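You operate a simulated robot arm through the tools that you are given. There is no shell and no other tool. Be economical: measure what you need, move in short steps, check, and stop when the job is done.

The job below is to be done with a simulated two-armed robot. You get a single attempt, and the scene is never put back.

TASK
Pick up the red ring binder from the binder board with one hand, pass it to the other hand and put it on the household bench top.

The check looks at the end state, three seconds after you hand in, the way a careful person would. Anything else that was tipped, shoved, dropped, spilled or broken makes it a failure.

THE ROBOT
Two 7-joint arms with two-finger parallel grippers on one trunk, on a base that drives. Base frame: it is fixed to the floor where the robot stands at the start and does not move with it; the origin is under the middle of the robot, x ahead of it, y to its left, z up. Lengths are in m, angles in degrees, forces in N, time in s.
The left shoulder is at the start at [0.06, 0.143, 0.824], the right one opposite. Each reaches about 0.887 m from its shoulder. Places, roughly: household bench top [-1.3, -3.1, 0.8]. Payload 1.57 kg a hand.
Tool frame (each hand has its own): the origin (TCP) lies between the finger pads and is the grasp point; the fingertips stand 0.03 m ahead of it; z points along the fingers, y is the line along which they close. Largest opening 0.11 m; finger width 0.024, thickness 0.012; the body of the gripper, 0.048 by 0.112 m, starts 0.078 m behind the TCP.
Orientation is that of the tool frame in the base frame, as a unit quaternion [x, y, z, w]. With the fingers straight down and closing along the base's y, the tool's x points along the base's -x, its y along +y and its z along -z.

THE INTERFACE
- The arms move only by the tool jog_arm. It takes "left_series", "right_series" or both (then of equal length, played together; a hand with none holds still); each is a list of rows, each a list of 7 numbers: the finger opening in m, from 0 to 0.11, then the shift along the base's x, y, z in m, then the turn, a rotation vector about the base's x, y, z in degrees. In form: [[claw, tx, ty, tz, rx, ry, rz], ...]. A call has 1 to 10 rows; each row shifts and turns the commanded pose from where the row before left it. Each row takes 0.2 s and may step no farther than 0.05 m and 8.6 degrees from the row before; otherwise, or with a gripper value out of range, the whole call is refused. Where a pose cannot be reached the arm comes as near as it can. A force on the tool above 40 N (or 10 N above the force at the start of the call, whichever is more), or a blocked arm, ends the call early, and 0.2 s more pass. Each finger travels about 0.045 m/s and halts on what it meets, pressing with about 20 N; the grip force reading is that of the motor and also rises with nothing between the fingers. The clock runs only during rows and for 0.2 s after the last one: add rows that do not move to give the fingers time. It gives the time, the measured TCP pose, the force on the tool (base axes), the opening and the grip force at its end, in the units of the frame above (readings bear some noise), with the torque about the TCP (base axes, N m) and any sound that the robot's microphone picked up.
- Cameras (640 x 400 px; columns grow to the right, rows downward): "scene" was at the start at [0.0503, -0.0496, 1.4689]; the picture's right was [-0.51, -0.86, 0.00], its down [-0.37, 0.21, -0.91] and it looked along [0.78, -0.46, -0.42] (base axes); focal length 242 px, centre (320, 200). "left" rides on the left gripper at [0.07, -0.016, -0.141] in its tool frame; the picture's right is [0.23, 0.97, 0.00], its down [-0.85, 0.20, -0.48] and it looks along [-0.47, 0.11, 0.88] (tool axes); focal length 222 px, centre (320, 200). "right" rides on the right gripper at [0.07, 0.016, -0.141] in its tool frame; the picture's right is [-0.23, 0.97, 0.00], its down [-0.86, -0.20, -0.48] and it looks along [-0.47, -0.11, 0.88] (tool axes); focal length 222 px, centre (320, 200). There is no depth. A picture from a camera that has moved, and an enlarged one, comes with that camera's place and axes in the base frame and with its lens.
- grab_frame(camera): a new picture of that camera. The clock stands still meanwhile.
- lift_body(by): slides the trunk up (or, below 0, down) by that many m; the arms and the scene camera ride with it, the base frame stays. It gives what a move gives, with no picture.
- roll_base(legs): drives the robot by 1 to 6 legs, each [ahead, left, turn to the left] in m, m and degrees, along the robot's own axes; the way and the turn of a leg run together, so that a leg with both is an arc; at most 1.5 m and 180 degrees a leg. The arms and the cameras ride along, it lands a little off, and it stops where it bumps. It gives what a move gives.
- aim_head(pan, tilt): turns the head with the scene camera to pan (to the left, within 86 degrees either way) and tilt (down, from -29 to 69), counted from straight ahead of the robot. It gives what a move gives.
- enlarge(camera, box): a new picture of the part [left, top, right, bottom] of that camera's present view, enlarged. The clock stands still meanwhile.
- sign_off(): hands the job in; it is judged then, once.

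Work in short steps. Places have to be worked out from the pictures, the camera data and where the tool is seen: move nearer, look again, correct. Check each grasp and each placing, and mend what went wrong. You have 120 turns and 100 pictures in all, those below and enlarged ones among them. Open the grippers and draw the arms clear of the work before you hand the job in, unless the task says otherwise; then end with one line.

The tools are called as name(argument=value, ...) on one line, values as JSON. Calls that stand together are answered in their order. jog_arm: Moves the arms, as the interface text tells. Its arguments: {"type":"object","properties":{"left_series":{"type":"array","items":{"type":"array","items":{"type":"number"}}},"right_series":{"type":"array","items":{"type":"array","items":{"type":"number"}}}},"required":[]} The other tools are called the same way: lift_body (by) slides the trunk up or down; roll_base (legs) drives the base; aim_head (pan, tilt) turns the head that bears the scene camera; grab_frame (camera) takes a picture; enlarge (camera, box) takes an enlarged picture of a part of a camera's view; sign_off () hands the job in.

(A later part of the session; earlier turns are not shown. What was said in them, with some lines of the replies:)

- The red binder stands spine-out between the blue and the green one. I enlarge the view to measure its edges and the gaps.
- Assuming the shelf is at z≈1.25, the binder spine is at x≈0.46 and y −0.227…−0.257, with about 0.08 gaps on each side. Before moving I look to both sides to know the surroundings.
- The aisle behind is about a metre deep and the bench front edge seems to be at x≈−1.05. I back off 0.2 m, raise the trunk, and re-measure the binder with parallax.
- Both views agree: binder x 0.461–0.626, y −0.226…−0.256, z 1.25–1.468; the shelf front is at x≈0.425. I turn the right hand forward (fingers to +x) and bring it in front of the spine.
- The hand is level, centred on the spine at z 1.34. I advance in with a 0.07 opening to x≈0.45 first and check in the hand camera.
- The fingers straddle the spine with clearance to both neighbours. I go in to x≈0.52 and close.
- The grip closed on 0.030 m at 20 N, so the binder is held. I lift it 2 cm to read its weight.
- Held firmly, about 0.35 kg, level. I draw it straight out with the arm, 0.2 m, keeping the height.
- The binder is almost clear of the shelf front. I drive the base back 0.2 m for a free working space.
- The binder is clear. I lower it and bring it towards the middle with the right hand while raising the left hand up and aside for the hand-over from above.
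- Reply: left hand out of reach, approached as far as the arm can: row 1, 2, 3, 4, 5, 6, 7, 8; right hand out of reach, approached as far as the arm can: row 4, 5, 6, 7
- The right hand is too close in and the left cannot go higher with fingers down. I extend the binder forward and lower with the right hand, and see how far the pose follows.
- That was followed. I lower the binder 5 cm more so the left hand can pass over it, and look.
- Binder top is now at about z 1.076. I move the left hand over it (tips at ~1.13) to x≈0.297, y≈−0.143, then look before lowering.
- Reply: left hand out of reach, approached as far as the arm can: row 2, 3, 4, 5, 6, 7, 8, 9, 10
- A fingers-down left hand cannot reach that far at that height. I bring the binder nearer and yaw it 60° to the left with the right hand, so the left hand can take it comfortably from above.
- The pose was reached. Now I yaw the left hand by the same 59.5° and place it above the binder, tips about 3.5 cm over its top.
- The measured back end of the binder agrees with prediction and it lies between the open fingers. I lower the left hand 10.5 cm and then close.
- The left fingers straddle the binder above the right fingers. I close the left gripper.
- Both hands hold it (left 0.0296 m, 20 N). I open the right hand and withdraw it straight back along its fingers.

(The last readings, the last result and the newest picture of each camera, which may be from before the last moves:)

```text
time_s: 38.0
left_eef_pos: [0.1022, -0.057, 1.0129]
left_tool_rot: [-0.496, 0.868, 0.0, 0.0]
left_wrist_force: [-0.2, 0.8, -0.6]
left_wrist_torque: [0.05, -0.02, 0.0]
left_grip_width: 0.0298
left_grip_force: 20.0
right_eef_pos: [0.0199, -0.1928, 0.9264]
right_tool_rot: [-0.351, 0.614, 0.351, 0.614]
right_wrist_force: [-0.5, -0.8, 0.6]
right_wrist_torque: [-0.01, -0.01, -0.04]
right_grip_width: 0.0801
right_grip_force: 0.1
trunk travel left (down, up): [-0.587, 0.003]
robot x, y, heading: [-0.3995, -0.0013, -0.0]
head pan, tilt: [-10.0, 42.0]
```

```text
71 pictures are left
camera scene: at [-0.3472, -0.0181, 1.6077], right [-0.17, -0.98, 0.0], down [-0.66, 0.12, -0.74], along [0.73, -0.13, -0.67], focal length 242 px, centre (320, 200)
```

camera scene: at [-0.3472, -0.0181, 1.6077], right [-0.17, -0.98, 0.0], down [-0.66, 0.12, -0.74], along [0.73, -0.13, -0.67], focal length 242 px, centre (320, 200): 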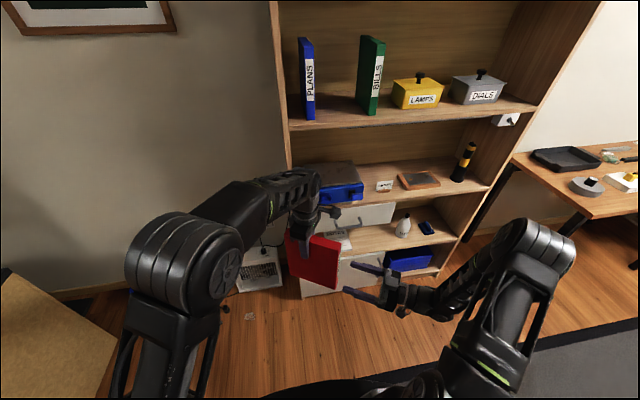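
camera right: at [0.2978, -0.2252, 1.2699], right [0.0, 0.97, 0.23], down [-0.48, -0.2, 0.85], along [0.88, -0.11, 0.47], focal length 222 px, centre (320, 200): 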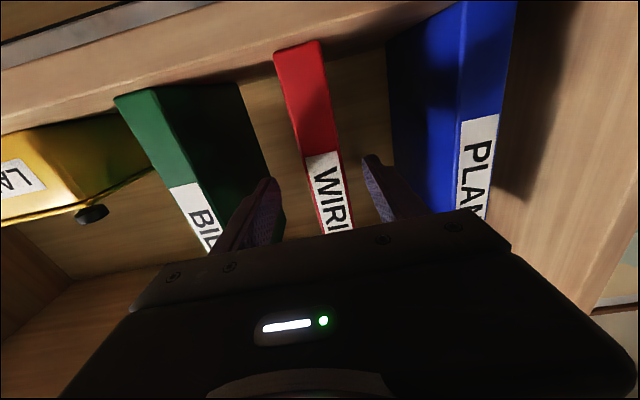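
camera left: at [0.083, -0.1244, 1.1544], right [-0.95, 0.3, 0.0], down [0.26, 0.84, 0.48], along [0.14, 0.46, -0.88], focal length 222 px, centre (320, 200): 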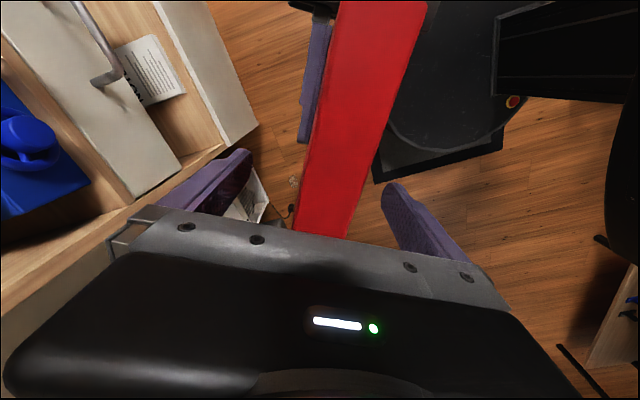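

The binder is in the left hand and free of the right. I fold the right hand away: pitch it fingers-down and draw it back to its starting place.

jog_arm(right_series=[[0.08, -0.012, -0.02, 0.01, -7.07, 4.17, 0], [0.08, -0.012, -0.02, 0.01, -7.07, 4.17, 0], [0.08, -0.012, -0.02, 0.01, -7.07, 4.17, 0], [0.08, -0.012, -0.02, 0.01, -7.07, 4.17, 0], [0.08, -0.012, -0.02, 0.01, -7.07, 4.17, 0], [0.08, -0.012, -0.02, 0.01, -7.07, 4.17, 0], [0.08, -0.012, -0.02, 0.01, -7.07, 4.17, 0], [0.08, -0.012, -0.02, 0.01, -7.07, 4.17, 0], [0.08, -0.012, -0.02, 0.01, -7.07, 4.17, 0], [0.08, -0.012, -0.02, 0.01, -7.07, 4.17, 0]])

jog_arm(right_series=[[0.05, 0, 0, 0.01, -7.07, 4.17, 0], [0.05, 0, 0, 0.01, 0, 0, -8.5], [0.05, 0, 0, 0.01, 0, 0, -8.5], [0.05, 0, 0, 0.01, 0, 0, -8.5], [0.05, 0, 0, 0.01, 0, 0, -8.5], [0.05, 0, 0, 0.01, 0, 0, -8.5], [0.05, 0, 0, 0.01, 0, 0, -8.5], [0.05, 0, 0, 0.01, 0, 0, -8.5]])

grab_frame(camera="scene")

```text
time_s: 40.2
left_eef_pos: [0.1028, -0.0572, 1.0138]
left_tool_rot: [-0.496, 0.868, 0.001, 0.0]
left_wrist_force: [0.2, -0.3, -0.9]
left_wrist_torque: [0.1, -0.01, 0.0]
left_grip_width: 0.0299
left_grip_force: 20.2
right_eef_pos: [-0.0979, -0.3947, 1.0264]
right_tool_rot: [-0.495, 0.866, 0.035, 0.06]
right_wrist_force: [0.2, -0.7, -0.8]
right_wrist_torque: [0.06, -0.02, 0.02]
right_grip_width: 0.0799
right_grip_force: 0.1
trunk travel left (down, up): [-0.587, 0.003]
robot x, y, heading: [-0.3997, -0.0031, -0.2]
head pan, tilt: [-10.0, 42.0]
```

```text
time_s: 42.0
left_eef_pos: [0.1023, -0.0571, 1.014]
left_tool_rot: [-0.495, 0.869, 0.0, 0.0]
left_wrist_force: [-0.9, -0.1, 0.6]
left_wrist_torque: [0.03, -0.03, 0.03]
left_grip_width: 0.0299
left_grip_force: 20.2
right_eef_pos: [-0.0983, -0.3936, 1.1075]
right_tool_rot: [0.001, 1.0, 0.0, -0.002]
right_wrist_force: [-0.2, -0.5, 0.0]
right_wrist_torque: [0.01, 0.02, -0.01]
right_grip_width: 0.0501
right_grip_force: 0.0
trunk travel left (down, up): [-0.587, 0.003]
robot x, y, heading: [-0.3997, -0.0013, -0.0]
head pan, tilt: [-10.0, 42.0]
```

```text
70 pictures are left
camera scene: at [-0.3467, -0.0175, 1.6077], right [-0.17, -0.98, 0.0], down [-0.66, 0.12, -0.74], along [0.73, -0.13, -0.67], focal length 242 px, centre (320, 200)
```

scene: 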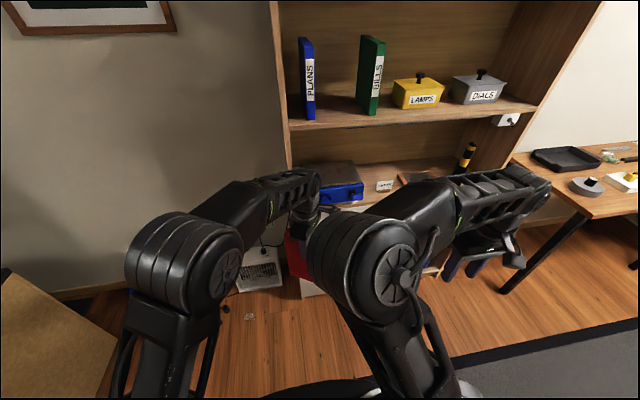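

The left wrist force shows little weight, so I check the left hand's hold with its camera.

grab_frame(camera="left")

enlarge(camera="scene", box=[240, 160, 400, 290])

```text
69 pictures are left
camera left: at [0.083, -0.1243, 1.1545], right [-0.95, 0.3, 0.0], down [0.26, 0.84, 0.48], along [0.14, 0.46, -0.88], focal length 222 px, centre (320, 200)
```

left: 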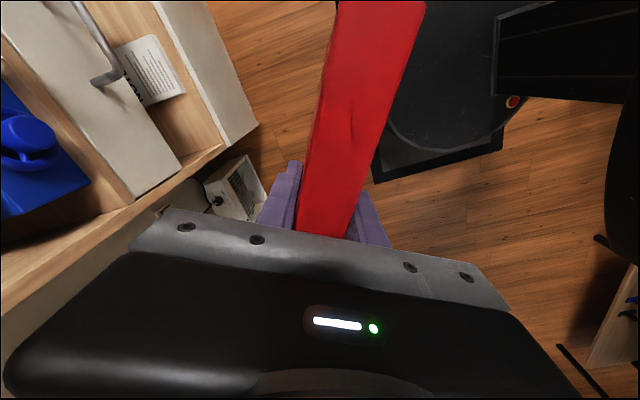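

```text
3.08 times, centred on (320, 225) of scene
camera zoom: at [-0.3467, -0.0175, 1.6077], right [-0.17, -0.98, 0.0], down [-0.66, 0.12, -0.74], along [0.73, -0.13, -0.67], focal length 746 px, centre (320, 123)
```

zoom: 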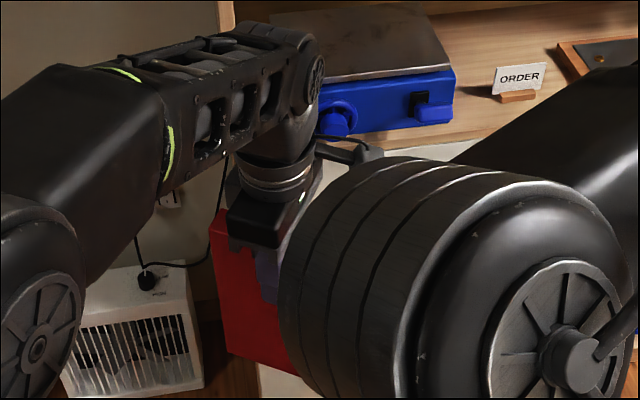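

The binder is securely held. I turn the robot 90° to the right to look along the aisle.

roll_base(legs=[[0, 0, -90]])

aim_head(pan=-25, tilt=22)

grab_frame(camera="scene")

```text
time_s: 46.3
left_eef_pos: [-0.4596, -0.5022, 1.0138]
left_tool_rot: [0.266, 0.964, -0.001, -0.001]
left_wrist_force: [1.2, -0.6, -3.1]
left_wrist_torque: [-0.02, -0.04, 0.0]
left_grip_width: 0.0299
left_grip_force: 19.9
right_eef_pos: [-0.7967, -0.3, 1.1067]
right_tool_rot: [0.709, 0.705, 0.001, -0.002]
right_wrist_force: [-0.3, -0.2, -0.2]
right_wrist_torque: [0.0, -0.02, -0.01]
right_grip_width: 0.0502
right_grip_force: 0.2
trunk travel left (down, up): [-0.587, 0.003]
robot x, y, heading: [-0.4001, -0.0, -90.4]
head pan, tilt: [-10.0, 42.0]
```

```text
time_s: 47.1
left_eef_pos: [-0.4587, -0.5017, 1.0137]
left_tool_rot: [0.266, 0.964, 0.0, -0.001]
left_wrist_force: [0.1, 0.9, -2.8]
left_wrist_torque: [-0.04, -0.07, 0.01]
left_grip_width: 0.0298
left_grip_force: 20.5
right_eef_pos: [-0.7965, -0.2994, 1.1068]
right_tool_rot: [0.709, 0.705, 0.001, -0.002]
right_wrist_force: [0.1, 0.7, 0.6]
right_wrist_torque: [0.02, -0.03, -0.04]
right_grip_width: 0.0498
right_grip_force: 0.0
trunk travel left (down, up): [-0.587, 0.003]
robot x, y, heading: [-0.3984, 0.0022, -90.3]
head pan, tilt: [-25.0, 22.0]
```

```text
67 pictures are left
camera scene: at [-0.4392, -0.0573, 1.6387], right [-0.9, 0.43, 0.0], down [0.16, 0.34, -0.93], along [-0.4, -0.84, -0.38], focal length 242 px, centre (320, 200)
```

scene: 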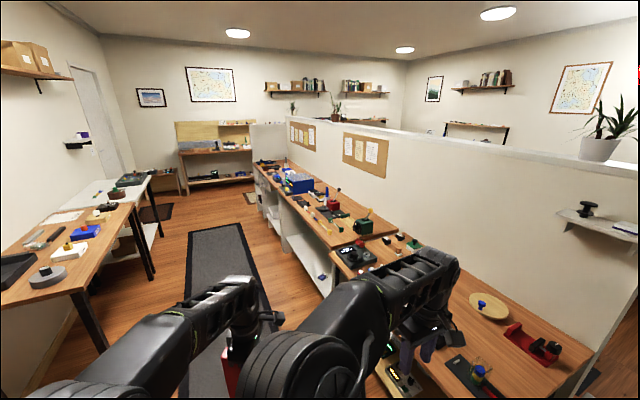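

The aisle is clear. I enlarge the area of the household bench (expected near pixel (280,171)).

enlarge(camera="scene", box=[220, 130, 380, 260])

```text
3.08 times, centred on (300, 195) of scene
camera zoom: at [-0.4392, -0.0573, 1.6387], right [-0.9, 0.43, 0.0], down [0.16, 0.34, -0.93], along [-0.4, -0.84, -0.38], focal length 746 px, centre (382, 215)
```

zoom: 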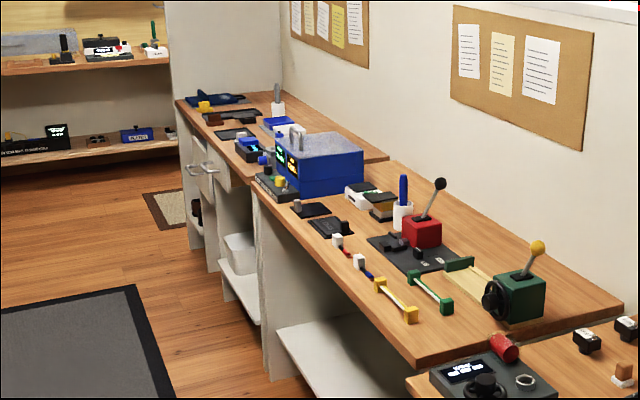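

The household bench is the far one on the right, roughly x −1.05…−1.6, y −2.4…−3.65. I drive down the aisle to y≈−2.2 and look again.

roll_base(legs=[[1.1, 0, 0], [1.1, 0, 0]])

aim_head(pan=-45, tilt=35)

grab_frame(camera="scene")

```text
time_s: 58.0
left_eef_pos: [-0.5176, -2.7012, 1.0133]
left_tool_rot: [0.279, 0.96, 0.0, 0.0]
left_wrist_force: [-0.1, -0.1, -3.4]
left_wrist_torque: [-0.04, -0.02, 0.01]
left_grip_width: 0.0298
left_grip_force: 20.2
right_eef_pos: [-0.8476, -2.4882, 1.1064]
right_tool_rot: [0.719, 0.695, 0.002, -0.002]
right_wrist_force: [0.1, -0.5, -0.8]
right_wrist_torque: [0.04, -0.01, -0.02]
right_grip_width: 0.0501
right_grip_force: 0.1
trunk travel left (down, up): [-0.587, 0.003]
robot x, y, heading: [-0.4453, -2.2013, -92.1]
head pan, tilt: [-25.0, 22.0]
```

```text
time_s: 58.8
left_eef_pos: [-0.5178, -2.7009, 1.0128]
left_tool_rot: [0.28, 0.96, 0.0, 0.0]
left_wrist_force: [0.1, 0.0, -3.2]
left_wrist_torque: [-0.02, -0.08, -0.01]
left_grip_width: 0.03
left_grip_force: 20.0
right_eef_pos: [-0.8494, -2.4875, 1.1074]
right_tool_rot: [0.719, 0.695, 0.001, -0.002]
right_wrist_force: [-0.7, -0.4, 0.1]
right_wrist_torque: [-0.01, 0.0, 0.01]
right_grip_width: 0.0499
right_grip_force: 0.1
trunk travel left (down, up): [-0.587, 0.003]
robot x, y, heading: [-0.4453, -2.2021, -91.9]
head pan, tilt: [-45.0, 35.0]
```

```text
65 pictures are left
camera scene: at [-0.507, -2.2337, 1.6183], right [-0.68, 0.73, 0.0], down [0.42, 0.39, -0.82], along [-0.6, -0.56, -0.57], focal length 242 px, centre (320, 200)
```

scene: 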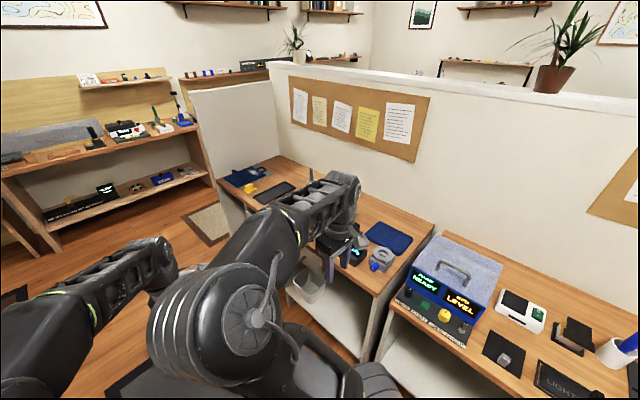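

The right arm blocks the view. I drive on to about (−0.28, −2.85), keeping away from the benches, then turn to face the household bench.

roll_base(legs=[[0.65, 0.19, 0], [0, 0, -88]])

aim_head(pan=0, tilt=35)

grab_frame(camera="scene")

```text
time_s: 66.3
left_eef_pos: [-0.7836, -2.8125, 1.0123]
left_tool_rot: [0.865, 0.503, 0.0, 0.0]
left_wrist_force: [-0.5, 0.3, -4.1]
left_wrist_torque: [-0.05, 0.05, 0.0]
left_grip_width: 0.0301
left_grip_force: 20.4
right_eef_pos: [-0.5856, -2.4731, 1.1058]
right_tool_rot: [1.0, 0.007, 0.003, 0.0]
right_wrist_force: [-0.7, 0.5, -0.2]
right_wrist_torque: [-0.02, 0.0, -0.01]
right_grip_width: 0.05
right_grip_force: 0.0
trunk travel left (down, up): [-0.587, 0.003]
robot x, y, heading: [-0.2771, -2.8641, -179.2]
head pan, tilt: [-45.0, 35.0]
```

```text
time_s: 67.4
left_eef_pos: [-0.7829, -2.8128, 1.0132]
left_tool_rot: [0.866, 0.501, 0.0, 0.001]
left_wrist_force: [0.1, 1.0, -3.4]
left_wrist_torque: [-0.03, 0.05, 0.01]
left_grip_width: 0.0299
left_grip_force: 20.3
right_eef_pos: [-0.5846, -2.4731, 1.107]
right_tool_rot: [1.0, 0.007, 0.003, 0.0]
right_wrist_force: [0.0, -0.4, -0.4]
right_wrist_torque: [0.02, 0.03, -0.03]
right_grip_width: 0.0503
right_grip_force: 0.2
trunk travel left (down, up): [-0.587, 0.003]
robot x, y, heading: [-0.2776, -2.8618, -179.4]
head pan, tilt: [0.0, 35.0]
```

```text
64 pictures are left
camera scene: at [-0.3364, -2.8668, 1.6182], right [-0.01, 1.0, 0.0], down [0.57, 0.01, -0.82], along [-0.82, -0.01, -0.57], focal length 242 px, centre (320, 200)
```

scene: 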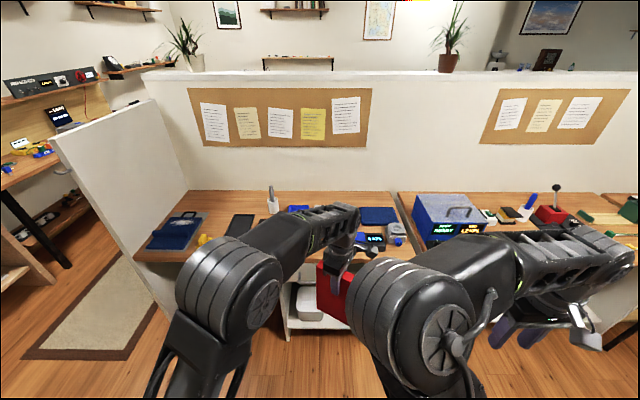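

Now facing the household bench. I enlarge it to find a free spot.

enlarge(camera="scene", box=[120, 170, 440, 290])

grab_frame(camera="left")

```text
2.00 times, centred on (280, 230) of scene
camera zoom: at [-0.3364, -2.8668, 1.6182], right [-0.01, 1.0, 0.0], down [0.57, 0.01, -0.82], along [-0.82, -0.01, -0.57], focal length 485 px, centre (400, 140)
```

zoom: 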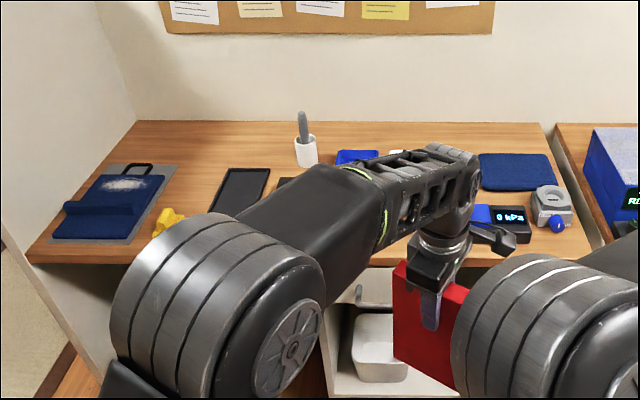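

```text
62 pictures are left
camera left: at [-0.7606, -2.7456, 1.1544], right [0.96, -0.29, 0.0], down [-0.25, -0.84, 0.48], along [-0.14, -0.46, -0.88], focal length 222 px, centre (320, 200)
```

left: 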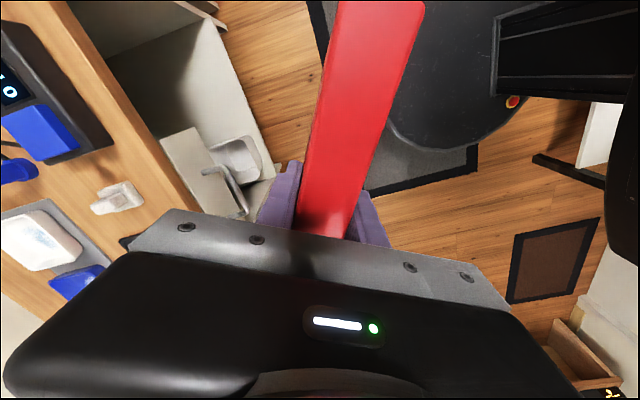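

The arms hide the middle of the bench. I strafe 0.6 m right so that the bench lies to the left of the arms in view.

roll_base(legs=[[0, -0.6, 0]])

aim_head(pan=42, tilt=35)

grab_frame(camera="scene")

```text
time_s: 70.8
left_eef_pos: [-0.7885, -2.2174, 1.0137]
left_tool_rot: [0.865, 0.501, 0.0, 0.001]
left_wrist_force: [0.1, 0.3, -3.0]
left_wrist_torque: [-0.04, -0.01, -0.02]
left_grip_width: 0.0299
left_grip_force: 20.2
right_eef_pos: [-0.5923, -1.8771, 1.1068]
right_tool_rot: [1.0, 0.007, 0.002, 0.0]
right_wrist_force: [-0.2, -0.4, -1.1]
right_wrist_torque: [-0.03, 0.03, 0.0]
right_grip_width: 0.0501
right_grip_force: 0.0
trunk travel left (down, up): [-0.587, 0.003]
robot x, y, heading: [-0.2868, -2.2672, -179.4]
head pan, tilt: [0.0, 35.0]
```

```text
time_s: 71.9
left_eef_pos: [-0.79, -2.218, 1.0148]
left_tool_rot: [0.865, 0.502, 0.0, 0.0]
left_wrist_force: [-0.6, 0.1, -3.7]
left_wrist_torque: [-0.05, 0.03, 0.03]
left_grip_width: 0.0303
left_grip_force: 20.0
right_eef_pos: [-0.5925, -1.8779, 1.1069]
right_tool_rot: [1.0, 0.007, 0.003, 0.0]
right_wrist_force: [-0.6, 0.0, 0.1]
right_wrist_torque: [0.02, 0.03, 0.01]
right_grip_width: 0.05
right_grip_force: 0.0
trunk travel left (down, up): [-0.587, 0.003]
robot x, y, heading: [-0.2822, -2.2692, -179.3]
head pan, tilt: [42.0, 35.0]
```

```text
61 pictures are left
camera scene: at [-0.3204, -2.3295, 1.6182], right [-0.68, 0.74, 0.0], down [0.42, 0.39, -0.82], along [-0.6, -0.56, -0.57], focal length 242 px, centre (320, 200)
```

scene: 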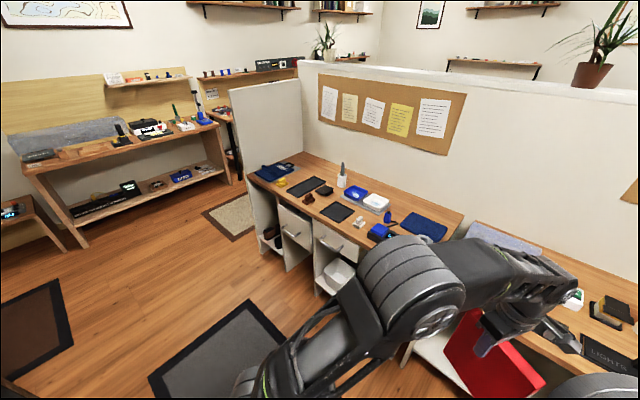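

enlarge(camera="scene", box=[240, 140, 480, 270])

```text
2.67 times, centred on (360, 205) of scene
camera zoom: at [-0.3204, -2.3295, 1.6182], right [-0.68, 0.74, 0.0], down [0.42, 0.39, -0.82], along [-0.6, -0.56, -0.57], focal length 647 px, centre (213, 187)
```

zoom: 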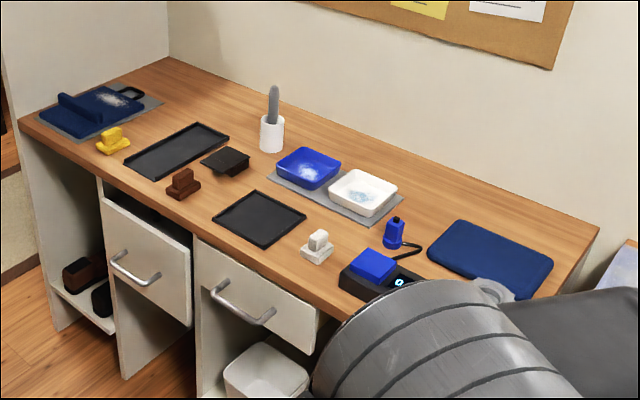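

Map of the bench (z≈0.8): x −1.06…−1.60, y −2.45…−3.70. A free strip lies between the blue board (y<−3.49) and the long black tray (y −3.23…−3.34); I aim for a binder centre of about (−1.33, −3.415), standing along x. First I square the binder to the robot's heading, raised and shifted left.

jog_arm(left_series=[[0.0, 0, -0.017, 0.014, 0, 0, -8.5], [0.0, 0, -0.017, 0.014, 0, 0, -8.5], [0.0, 0, -0.017, 0.014, 0, 0, -8.5], [0.0, 0, -0.017, 0.014, 0, 0, -8.5], [0.0, 0, -0.017, 0.014, 0, 0, -8.5], [0.0, 0, -0.017, 0.014, 0, 0, -8.5], [0.0, 0, -0.017, 0.014, 0, 0, -8.5], [0.0, 0, 0, 0, 0, 0, 0]])

aim_head(pan=10, tilt=40)

grab_frame(camera="scene")

```text
time_s: 73.7
left_eef_pos: [-0.7899, -2.3369, 1.1112]
left_tool_rot: [1.0, 0.005, 0.0, 0.0]
left_wrist_force: [0.3, 0.0, -2.8]
left_wrist_torque: [-0.02, 0.06, -0.02]
left_grip_width: 0.03
left_grip_force: 19.8
right_eef_pos: [-0.5931, -1.8777, 1.1067]
right_tool_rot: [1.0, 0.006, 0.002, -0.001]
right_wrist_force: [0.3, 0.3, -0.3]
right_wrist_torque: [-0.04, 0.0, -0.01]
right_grip_width: 0.0501
right_grip_force: 0.1
trunk travel left (down, up): [-0.587, 0.003]
robot x, y, heading: [-0.2835, -2.2684, -179.0]
head pan, tilt: [42.0, 35.0]
```

```text
time_s: 74.7
left_eef_pos: [-0.7901, -2.3376, 1.1107]
left_tool_rot: [1.0, 0.006, 0.0, 0.0]
left_wrist_force: [-0.9, -0.2, -3.4]
left_wrist_torque: [-0.04, 0.04, 0.0]
left_grip_width: 0.03
left_grip_force: 20.1
right_eef_pos: [-0.5913, -1.8781, 1.1063]
right_tool_rot: [1.0, 0.007, 0.002, -0.001]
right_wrist_force: [0.9, -1.0, -0.4]
right_wrist_torque: [0.02, -0.02, -0.01]
right_grip_width: 0.05
right_grip_force: 0.0
trunk travel left (down, up): [-0.587, 0.003]
robot x, y, heading: [-0.2875, -2.2672, -179.2]
head pan, tilt: [10.0, 40.0]
```

```text
59 pictures are left
camera scene: at [-0.3391, -2.2858, 1.6107], right [-0.19, 0.98, 0.0], down [0.63, 0.12, -0.77], along [-0.75, -0.14, -0.64], focal length 242 px, centre (320, 200)
```

scene: 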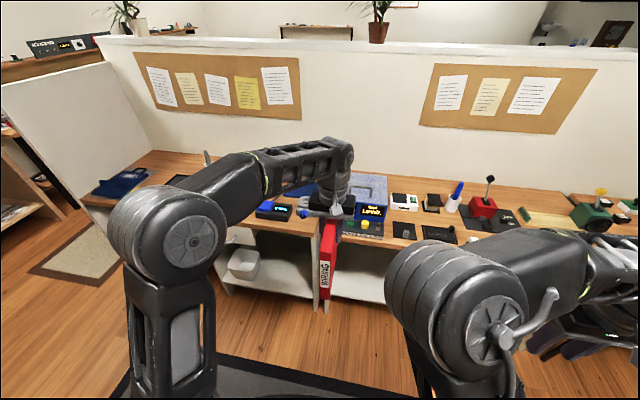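

The binder is upright and square to the robot. I strafe 1.05 m left and 0.15 m ahead to line up with the free strip.

roll_base(legs=[[0.15, 1.05, 0]])

aim_head(pan=0, tilt=38)

grab_frame(camera="scene")

grab_frame(camera="left")

```text
time_s: 80.1
left_eef_pos: [-0.9321, -3.3779, 1.113]
left_tool_rot: [1.0, 0.002, 0.0, 0.0]
left_wrist_force: [0.6, 0.1, -3.4]
left_wrist_torque: [0.0, 0.06, 0.02]
left_grip_width: 0.0299
left_grip_force: 20.4
right_eef_pos: [-0.7312, -2.9193, 1.1061]
right_tool_rot: [1.0, 0.003, 0.003, 0.0]
right_wrist_force: [0.2, 0.7, -0.2]
right_wrist_torque: [0.03, -0.02, 0.03]
right_grip_width: 0.0499
right_grip_force: 0.1
trunk travel left (down, up): [-0.587, 0.003]
robot x, y, heading: [-0.4264, -3.3125, -179.8]
head pan, tilt: [10.0, 40.0]
```

```text
time_s: 80.8
left_eef_pos: [-0.9306, -3.3772, 1.1107]
left_tool_rot: [1.0, 0.002, 0.0, 0.0]
left_wrist_force: [-0.5, -0.4, -3.3]
left_wrist_torque: [0.03, 0.07, -0.04]
left_grip_width: 0.03
left_grip_force: 20.1
right_eef_pos: [-0.7307, -2.9189, 1.1074]
right_tool_rot: [1.0, 0.002, 0.004, 0.0]
right_wrist_force: [0.4, 0.0, 0.7]
right_wrist_torque: [-0.03, 0.0, 0.0]
right_grip_width: 0.0503
right_grip_force: 0.1
trunk travel left (down, up): [-0.587, 0.003]
robot x, y, heading: [-0.427, -3.3114, -179.7]
head pan, tilt: [0.0, 38.0]
```

```text
58 pictures are left
camera scene: at [-0.4832, -3.3144, 1.6136], right [0.0, 1.0, 0.0], down [0.62, 0.0, -0.79], along [-0.79, 0.0, -0.62], focal length 242 px, centre (320, 200)
```

scene: 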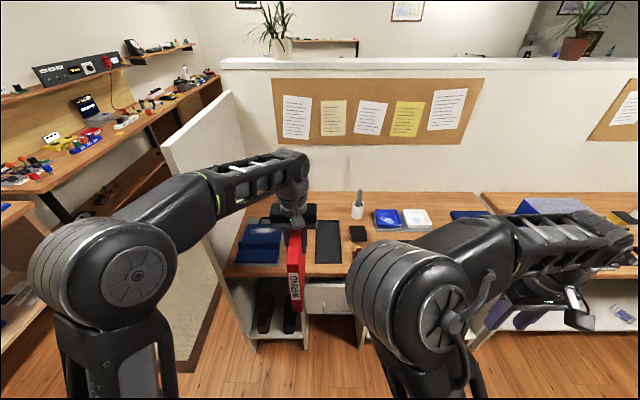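

```text
57 pictures are left
camera left: at [-0.8608, -3.361, 1.2524], right [0.23, -0.97, 0.0], down [-0.85, -0.2, 0.48], along [-0.47, -0.11, -0.88], focal length 222 px, centre (320, 200)
```

left: 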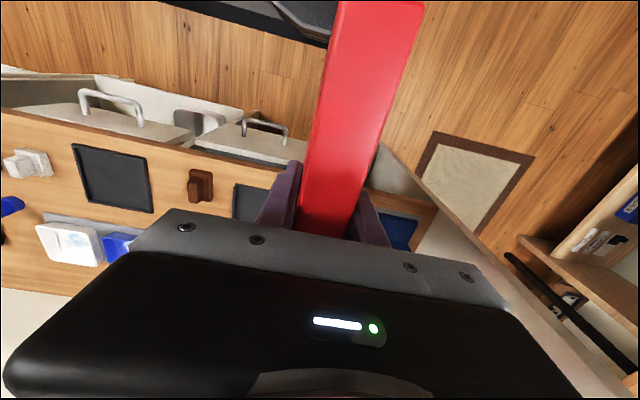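

I check the strip from here in an enlarged view.

enlarge(camera="scene", box=[220, 170, 380, 280])

```text
3.64 times, centred on (300, 225) of scene
camera zoom: at [-0.4832, -3.3144, 1.6136], right [0.0, 1.0, 0.0], down [0.62, 0.0, -0.79], along [-0.79, 0.0, -0.62], focal length 882 px, centre (393, 109)
```

zoom: 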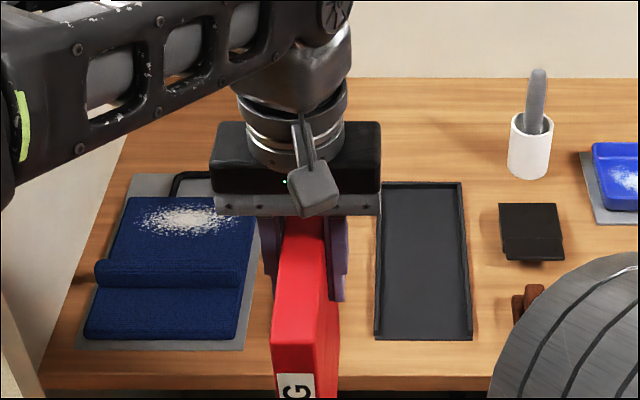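

The strip is y −3.485…−3.332, so its centre is y≈−3.408. I drive 0.28 m ahead (binder bottom at ~0.935, above everything in its way).

roll_base(legs=[[0.28, 0, 0]])

grab_frame(camera="scene")

grab_frame(camera="left")

```text
time_s: 82.8
left_eef_pos: [-1.2119, -3.3782, 1.1101]
left_tool_rot: [1.0, 0.002, 0.001, 0.001]
left_wrist_force: [-0.6, 0.2, -3.0]
left_wrist_torque: [0.01, 0.05, 0.02]
left_grip_width: 0.03
left_grip_force: 20.2
right_eef_pos: [-1.0113, -2.9198, 1.1081]
right_tool_rot: [1.0, 0.002, 0.003, 0.0]
right_wrist_force: [0.7, -0.7, -0.5]
right_wrist_torque: [0.04, -0.01, -0.01]
right_grip_width: 0.05
right_grip_force: 0.0
trunk travel left (down, up): [-0.587, 0.003]
robot x, y, heading: [-0.7086, -3.3108, -179.9]
head pan, tilt: [0.0, 38.0]
```

```text
55 pictures are left
camera scene: at [-0.7641, -3.3153, 1.6136], right [0.0, 1.0, 0.0], down [0.62, 0.0, -0.79], along [-0.79, 0.0, -0.62], focal length 242 px, centre (320, 200)
```

scene: 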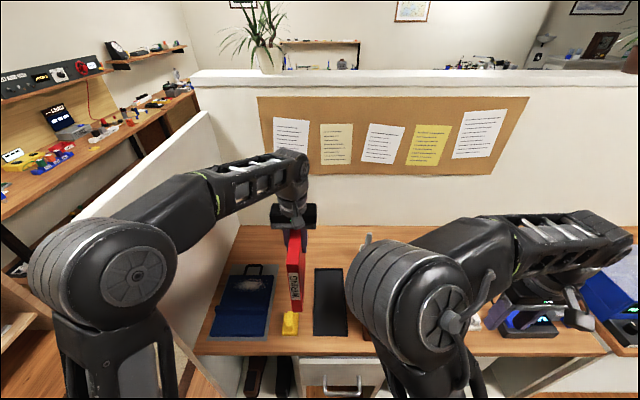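

```text
54 pictures are left
camera left: at [-1.1414, -3.3615, 1.252], right [0.23, -0.97, 0.0], down [-0.85, -0.2, 0.48], along [-0.46, -0.11, -0.88], focal length 222 px, centre (320, 200)
```

left: 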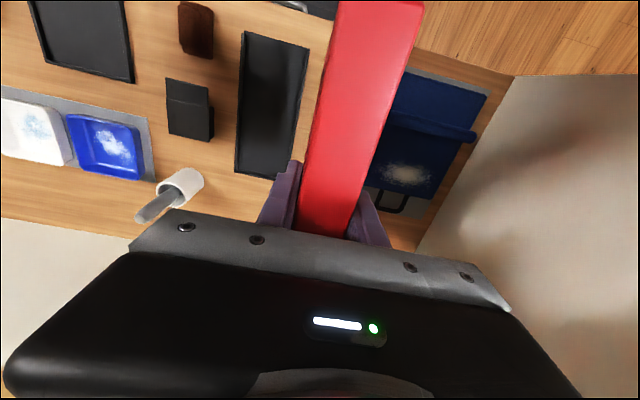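

Clear view: the yellow item is just in front, the strip open behind. I move the arm toward (−1.29, −3.408, 1.08).

jog_arm(left_series=[[0.0, -0.02, -0.0075, -0.008, 0, 0, 0], [0.0, -0.02, -0.0075, -0.008, 0, 0, 0], [0.0, -0.02, -0.0075, -0.008, 0, 0, 0], [0.0, -0.02, -0.0075, -0.006, 0, 0, 0], [0.0, 0, 0, 0, 0, 0, 0]])

jog_arm(left_series=[[0.0, -0.02, 0, -0.015, 0, 0, 0], [0.0, -0.02, 0, -0.015, 0, 0, 0], [0.0, -0.015, 0, -0.01, 0, 0, 0], [0.0, 0, 0, 0, 0, 0, 0]])

enlarge(camera="scene", box=[190, 190, 390, 370])

```text
time_s: 84.0
left_eef_pos: [-1.2907, -3.4074, 1.0805]
left_tool_rot: [1.0, 0.001, 0.0, 0.0]
left_wrist_force: [-1.0, 0.7, -4.1]
left_wrist_torque: [-0.03, 0.08, 0.03]
left_grip_width: 0.0298
left_grip_force: 20.4
right_eef_pos: [-1.0099, -2.9182, 1.1066]
right_tool_rot: [1.0, 0.002, 0.003, 0.0]
right_wrist_force: [0.1, 0.7, -0.5]
right_wrist_torque: [0.01, 0.01, -0.02]
right_grip_width: 0.0503
right_grip_force: 0.1
trunk travel left (down, up): [-0.587, 0.003]
robot x, y, heading: [-0.7083, -3.3094, -179.9]
head pan, tilt: [0.0, 38.0]
```

```text
time_s: 85.0
left_eef_pos: [-1.3464, -3.4081, 1.0403]
left_tool_rot: [1.0, 0.001, -0.001, 0.0]
left_wrist_force: [0.8, -0.2, -3.7]
left_wrist_torque: [-0.03, 0.07, -0.01]
left_grip_width: 0.0298
left_grip_force: 20.2
right_eef_pos: [-1.0099, -2.9197, 1.1063]
right_tool_rot: [1.0, 0.002, 0.003, 0.0]
right_wrist_force: [0.0, -0.6, -0.6]
right_wrist_torque: [0.0, 0.0, -0.01]
right_grip_width: 0.0496
right_grip_force: 0.1
trunk travel left (down, up): [-0.587, 0.003]
robot x, y, heading: [-0.7065, -3.3097, -179.9]
head pan, tilt: [0.0, 38.0]
```

```text
2.22 times, centred on (290, 280) of scene
camera zoom: at [-0.7624, -3.3154, 1.6137], right [0.0, 1.0, 0.0], down [0.62, 0.0, -0.79], along [-0.79, 0.0, -0.62], focal length 539 px, centre (387, 22)
```

zoom: 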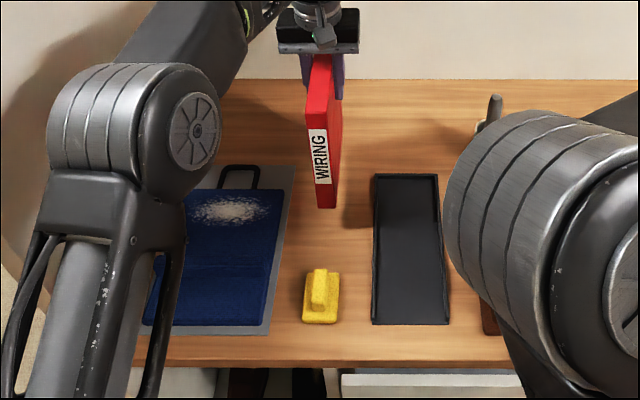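

The binder hangs over free bench well behind the yellow item. I lower it 5.5 cm slowly.

jog_arm(left_series=[[0.0, 0, 0, -0.015, 0, 0, 0], [0.0, 0, 0, -0.015, 0, 0, 0], [0.0, 0, 0, -0.012, 0, 0, 0], [0.0, 0, 0, -0.008, 0, 0, 0], [0.0, 0, 0, -0.005, 0, 0, 0], [0.0, 0, 0, 0, 0, 0, 0]])

enlarge(camera="scene", box=[190, 190, 390, 370])

```text
time_s: 86.3
left_eef_pos: [-1.3461, -3.4075, 0.9867]
left_tool_rot: [1.0, 0.001, 0.0, 0.0]
left_wrist_force: [0.6, 0.2, -3.7]
left_wrist_torque: [-0.01, 0.05, 0.0]
left_grip_width: 0.0297
left_grip_force: 19.8
right_eef_pos: [-1.0108, -2.9202, 1.1065]
right_tool_rot: [1.0, 0.002, 0.002, 0.0]
right_wrist_force: [-0.4, -0.5, 0.2]
right_wrist_torque: [-0.01, 0.0, -0.01]
right_grip_width: 0.0501
right_grip_force: 0.0
trunk travel left (down, up): [-0.587, 0.003]
robot x, y, heading: [-0.7072, -3.3131, -179.9]
head pan, tilt: [0.0, 38.0]
```

```text
2.22 times, centred on (290, 280) of scene
camera zoom: at [-0.7629, -3.3153, 1.6136], right [0.0, 1.0, 0.0], down [0.62, 0.0, -0.79], along [-0.79, 0.0, -0.62], focal length 539 px, centre (387, 22)
```

zoom: 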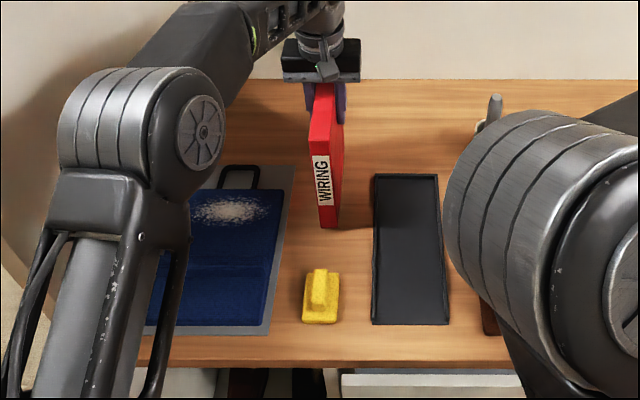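

Nearly down; the weight is still fully in the hand. I step down in 3 mm rows until contact shows.

jog_arm(left_series=[[0.0, 0, 0, -0.003, 0, 0, 0], [0.0, 0, 0, -0.003, 0, 0, 0], [0.0, 0, 0, -0.002, 0, 0, 0], [0.0, 0, 0, 0, 0, 0, 0]])

```text
time_s: 87.3
left_eef_pos: [-1.3468, -3.4075, 0.9788]
left_tool_rot: [1.0, 0.003, 0.001, 0.0]
left_wrist_force: [0.4, -0.7, -3.7]
left_wrist_torque: [0.03, 0.04, -0.03]
left_grip_width: 0.03
left_grip_force: 19.9
right_eef_pos: [-1.0092, -2.9181, 1.1068]
right_tool_rot: [1.0, 0.001, 0.002, 0.0]
right_wrist_force: [-0.4, 0.0, 0.6]
right_wrist_torque: [0.0, 0.03, 0.0]
right_grip_width: 0.0501
right_grip_force: 0.0
trunk travel left (down, up): [-0.587, 0.003]
robot x, y, heading: [-0.7053, -3.3116, -180.0]
head pan, tilt: [0.0, 38.0]
```

jog_arm(left_series=[[0.0, 0, 0, -0.002, 0, 0, 0], [0.0, 0, 0, -0.002, 0, 0, 0], [0.0, 0, 0, 0, 0, 0, 0]])

enlarge(camera="scene", box=[260, 220, 380, 310])

```text
time_s: 88.2
left_eef_pos: [-1.3463, -3.4078, 0.9762]
left_tool_rot: [1.0, 0.001, 0.0, 0.0]
left_wrist_force: [-2.0, -0.3, 7.8]
left_wrist_torque: [-0.01, -0.75, -0.03]
left_grip_width: 0.0299
left_grip_force: 20.0
right_eef_pos: [-1.0101, -2.9193, 1.1074]
right_tool_rot: [1.0, 0.002, 0.001, 0.0]
right_wrist_force: [-0.4, -0.7, -0.5]
right_wrist_torque: [0.01, 0.04, 0.03]
right_grip_width: 0.05
right_grip_force: 0.2
trunk travel left (down, up): [-0.587, 0.003]
robot x, y, heading: [-0.7043, -3.3153, -179.6]
head pan, tilt: [0.0, 38.0]
```

```text
4.44 times, centred on (320, 265) of scene
camera zoom: at [-0.7622, -3.3152, 1.6138], right [0.0, 1.0, 0.0], down [0.62, 0.0, -0.79], along [-0.79, 0.0, -0.62], focal length 1078 px, centre (320, -89)
```

zoom: 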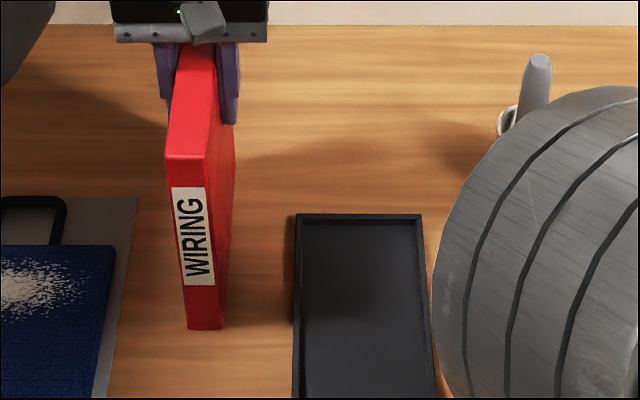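

Contact: about 11 N, a little more at the spine end. I ease up 1 mm and open the fingers slowly and modestly.

jog_arm(left_series=[[0.0, 0, 0, 0.001, 0, 0, 0], [0.02, 0, 0, 0, 0, 0, 0], [0.03, 0, 0, 0, 0, 0, 0], [0.034, 0, 0, 0, 0, 0, 0], [0.04, 0, 0, 0, 0, 0, 0], [0.05, 0, 0, 0, 0, 0, 0], [0.07, 0, 0, 0, 0, 0, 0], [0.07, 0, 0, 0, 0, 0, 0], [0.07, 0, 0, 0, 0, 0, 0]])

enlarge(camera="scene", box=[260, 220, 380, 310])

grab_frame(camera="left")

```text
time_s: 90.2
left_eef_pos: [-1.346, -3.4068, 0.9751]
left_tool_rot: [1.0, 0.001, -0.001, 0.0]
left_wrist_force: [0.0, 0.5, -0.2]
left_wrist_torque: [0.01, -0.03, 0.0]
left_grip_width: 0.07
left_grip_force: 0.3
right_eef_pos: [-1.0089, -2.9192, 1.1074]
right_tool_rot: [1.0, 0.001, 0.002, 0.0]
right_wrist_force: [0.4, -0.8, 0.2]
right_wrist_torque: [0.04, 0.01, 0.02]
right_grip_width: 0.0504
right_grip_force: 0.0
trunk travel left (down, up): [-0.587, 0.003]
robot x, y, heading: [-0.7037, -3.3138, -179.6]
head pan, tilt: [0.0, 38.0]
```

```text
4.44 times, centred on (320, 265) of scene
camera zoom: at [-0.7626, -3.3153, 1.6137], right [0.0, 1.0, 0.0], down [0.62, 0.0, -0.79], along [-0.79, 0.0, -0.62], focal length 1078 px, centre (320, -89)
```

zoom: 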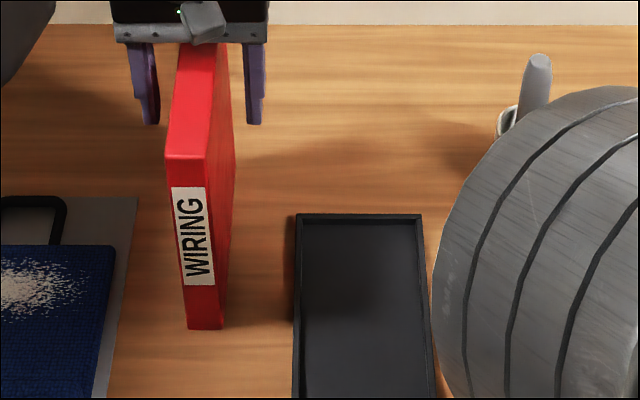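

```text
49 pictures are left
camera left: at [-1.2752, -3.3915, 1.1166], right [0.23, -0.97, 0.0], down [-0.85, -0.2, 0.48], along [-0.47, -0.11, -0.88], focal length 222 px, centre (320, 200)
```

left: 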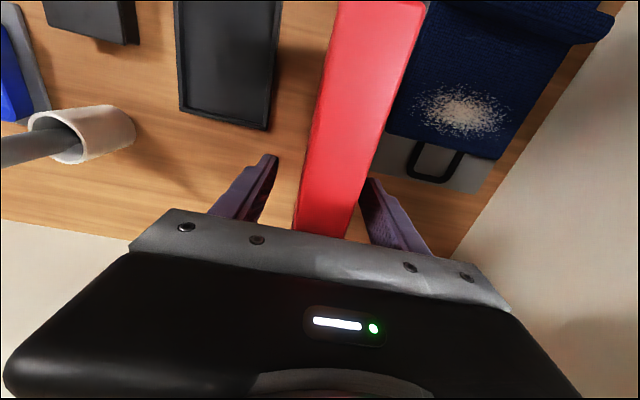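

The binder stands by itself, centred between the open fingers. I open wider, rise a little, then draw up and back along the binder's plane.

jog_arm(left_series=[[0.1, 0, 0, 0.01, 0, 0, 0], [0.1, 0, 0, 0.015, 0, 0, 0], [0.1, 0, 0, 0.015, 0, 0, 0], [0.1, 0.015, 0, 0.015, 0, 0, 0], [0.1, 0.015, 0, 0.015, 0, 0, 0], [0.1, 0.015, 0, 0.015, 0, 0, 0], [0.1, 0.015, 0, 0.01, 0, 0, 0]])

grab_frame(camera="scene")

```text
time_s: 91.8
left_eef_pos: [-1.2868, -3.4078, 1.0701]
left_tool_rot: [1.0, 0.002, 0.0, 0.0]
left_wrist_force: [-0.2, 0.2, 0.8]
left_wrist_torque: [-0.01, 0.0, 0.01]
left_grip_width: 0.1003
left_grip_force: 0.0
right_eef_pos: [-1.0086, -2.9194, 1.1077]
right_tool_rot: [1.0, 0.001, 0.003, 0.0]
right_wrist_force: [-0.9, -0.4, 0.0]
right_wrist_torque: [0.0, -0.01, 0.02]
right_grip_width: 0.05
right_grip_force: 0.1
trunk travel left (down, up): [-0.587, 0.003]
robot x, y, heading: [-0.706, -3.3114, -179.7]
head pan, tilt: [0.0, 38.0]
```

```text
48 pictures are left
camera scene: at [-0.7621, -3.3154, 1.6137], right [0.0, 1.0, 0.0], down [0.62, 0.0, -0.79], along [-0.79, 0.0, -0.62], focal length 242 px, centre (320, 200)
```

scene: 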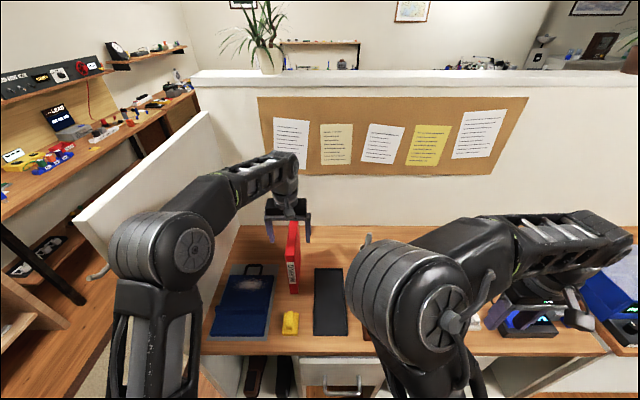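

The tips are now above the binder's top. I draw the left hand back and up, then back the base away from the bench.

jog_arm(left_series=[[0.1, 0.02, 0, 0.012, 0, 0, 0], [0.1, 0.02, 0, 0.01, 0, 0, 0], [0.1, 0.025, 0, 0.01, 0, 0, 0], [0.1, 0.025, 0, 0, 0, 0, 0], [0.1, 0.025, 0, 0, 0, 0, 0], [0.1, 0, 0, 0, 0, 0, 0]])

roll_base(legs=[[-0.3, 0, 0]])

grab_frame(camera="scene")

enlarge(camera="scene", box=[200, 170, 380, 290])

```text
time_s: 93.2
left_eef_pos: [-1.1694, -3.4069, 1.1024]
left_tool_rot: [1.0, 0.001, 0.0, 0.0]
left_wrist_force: [-0.6, -0.6, -0.4]
left_wrist_torque: [-0.02, 0.02, 0.03]
left_grip_width: 0.0999
left_grip_force: 0.0
right_eef_pos: [-1.0108, -2.9194, 1.1077]
right_tool_rot: [1.0, 0.003, 0.003, 0.0]
right_wrist_force: [-0.1, 0.2, 0.5]
right_wrist_torque: [0.01, -0.01, -0.02]
right_grip_width: 0.0503
right_grip_force: 0.1
trunk travel left (down, up): [-0.587, 0.003]
robot x, y, heading: [-0.708, -3.3132, -179.7]
head pan, tilt: [0.0, 38.0]
```

```text
time_s: 95.2
left_eef_pos: [-0.8684, -3.4071, 1.1022]
left_tool_rot: [1.0, 0.002, -0.001, 0.0]
left_wrist_force: [0.2, 0.2, 0.5]
left_wrist_torque: [0.03, 0.04, -0.02]
left_grip_width: 0.1
left_grip_force: 0.0
right_eef_pos: [-0.7083, -2.9183, 1.1064]
right_tool_rot: [1.0, 0.001, 0.003, 0.0]
right_wrist_force: [0.0, 0.2, -0.6]
right_wrist_torque: [0.01, 0.01, -0.01]
right_grip_width: 0.0501
right_grip_force: 0.0
trunk travel left (down, up): [-0.587, 0.003]
robot x, y, heading: [-0.4046, -3.3111, -179.6]
head pan, tilt: [0.0, 38.0]
```

```text
47 pictures are left
camera scene: at [-0.4609, -3.3144, 1.6137], right [0.0, 1.0, 0.0], down [0.61, 0.0, -0.79], along [-0.79, 0.0, -0.61], focal length 242 px, centre (320, 200)
```

scene: 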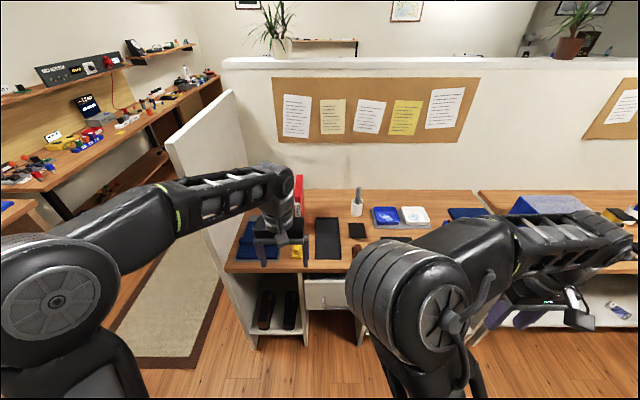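

```text
3.33 times, centred on (290, 230) of scene
camera zoom: at [-0.4609, -3.3144, 1.6137], right [0.0, 1.0, 0.0], down [0.61, 0.0, -0.79], along [-0.79, 0.0, -0.61], focal length 808 px, centre (420, 100)
```

zoom: 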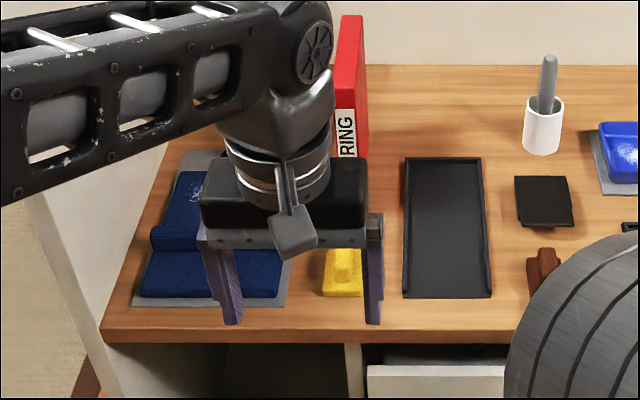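

The red binder stands upright on the household bench, the items around it are where they were, and both hands are empty and clear of the bench. I hand the job in.

sign_off()

```text
The job is handed in.
```

The red binder was taken from the shelf with the right hand, passed to the left, and now stands upright on the household bench top; I saw nothing else moved.
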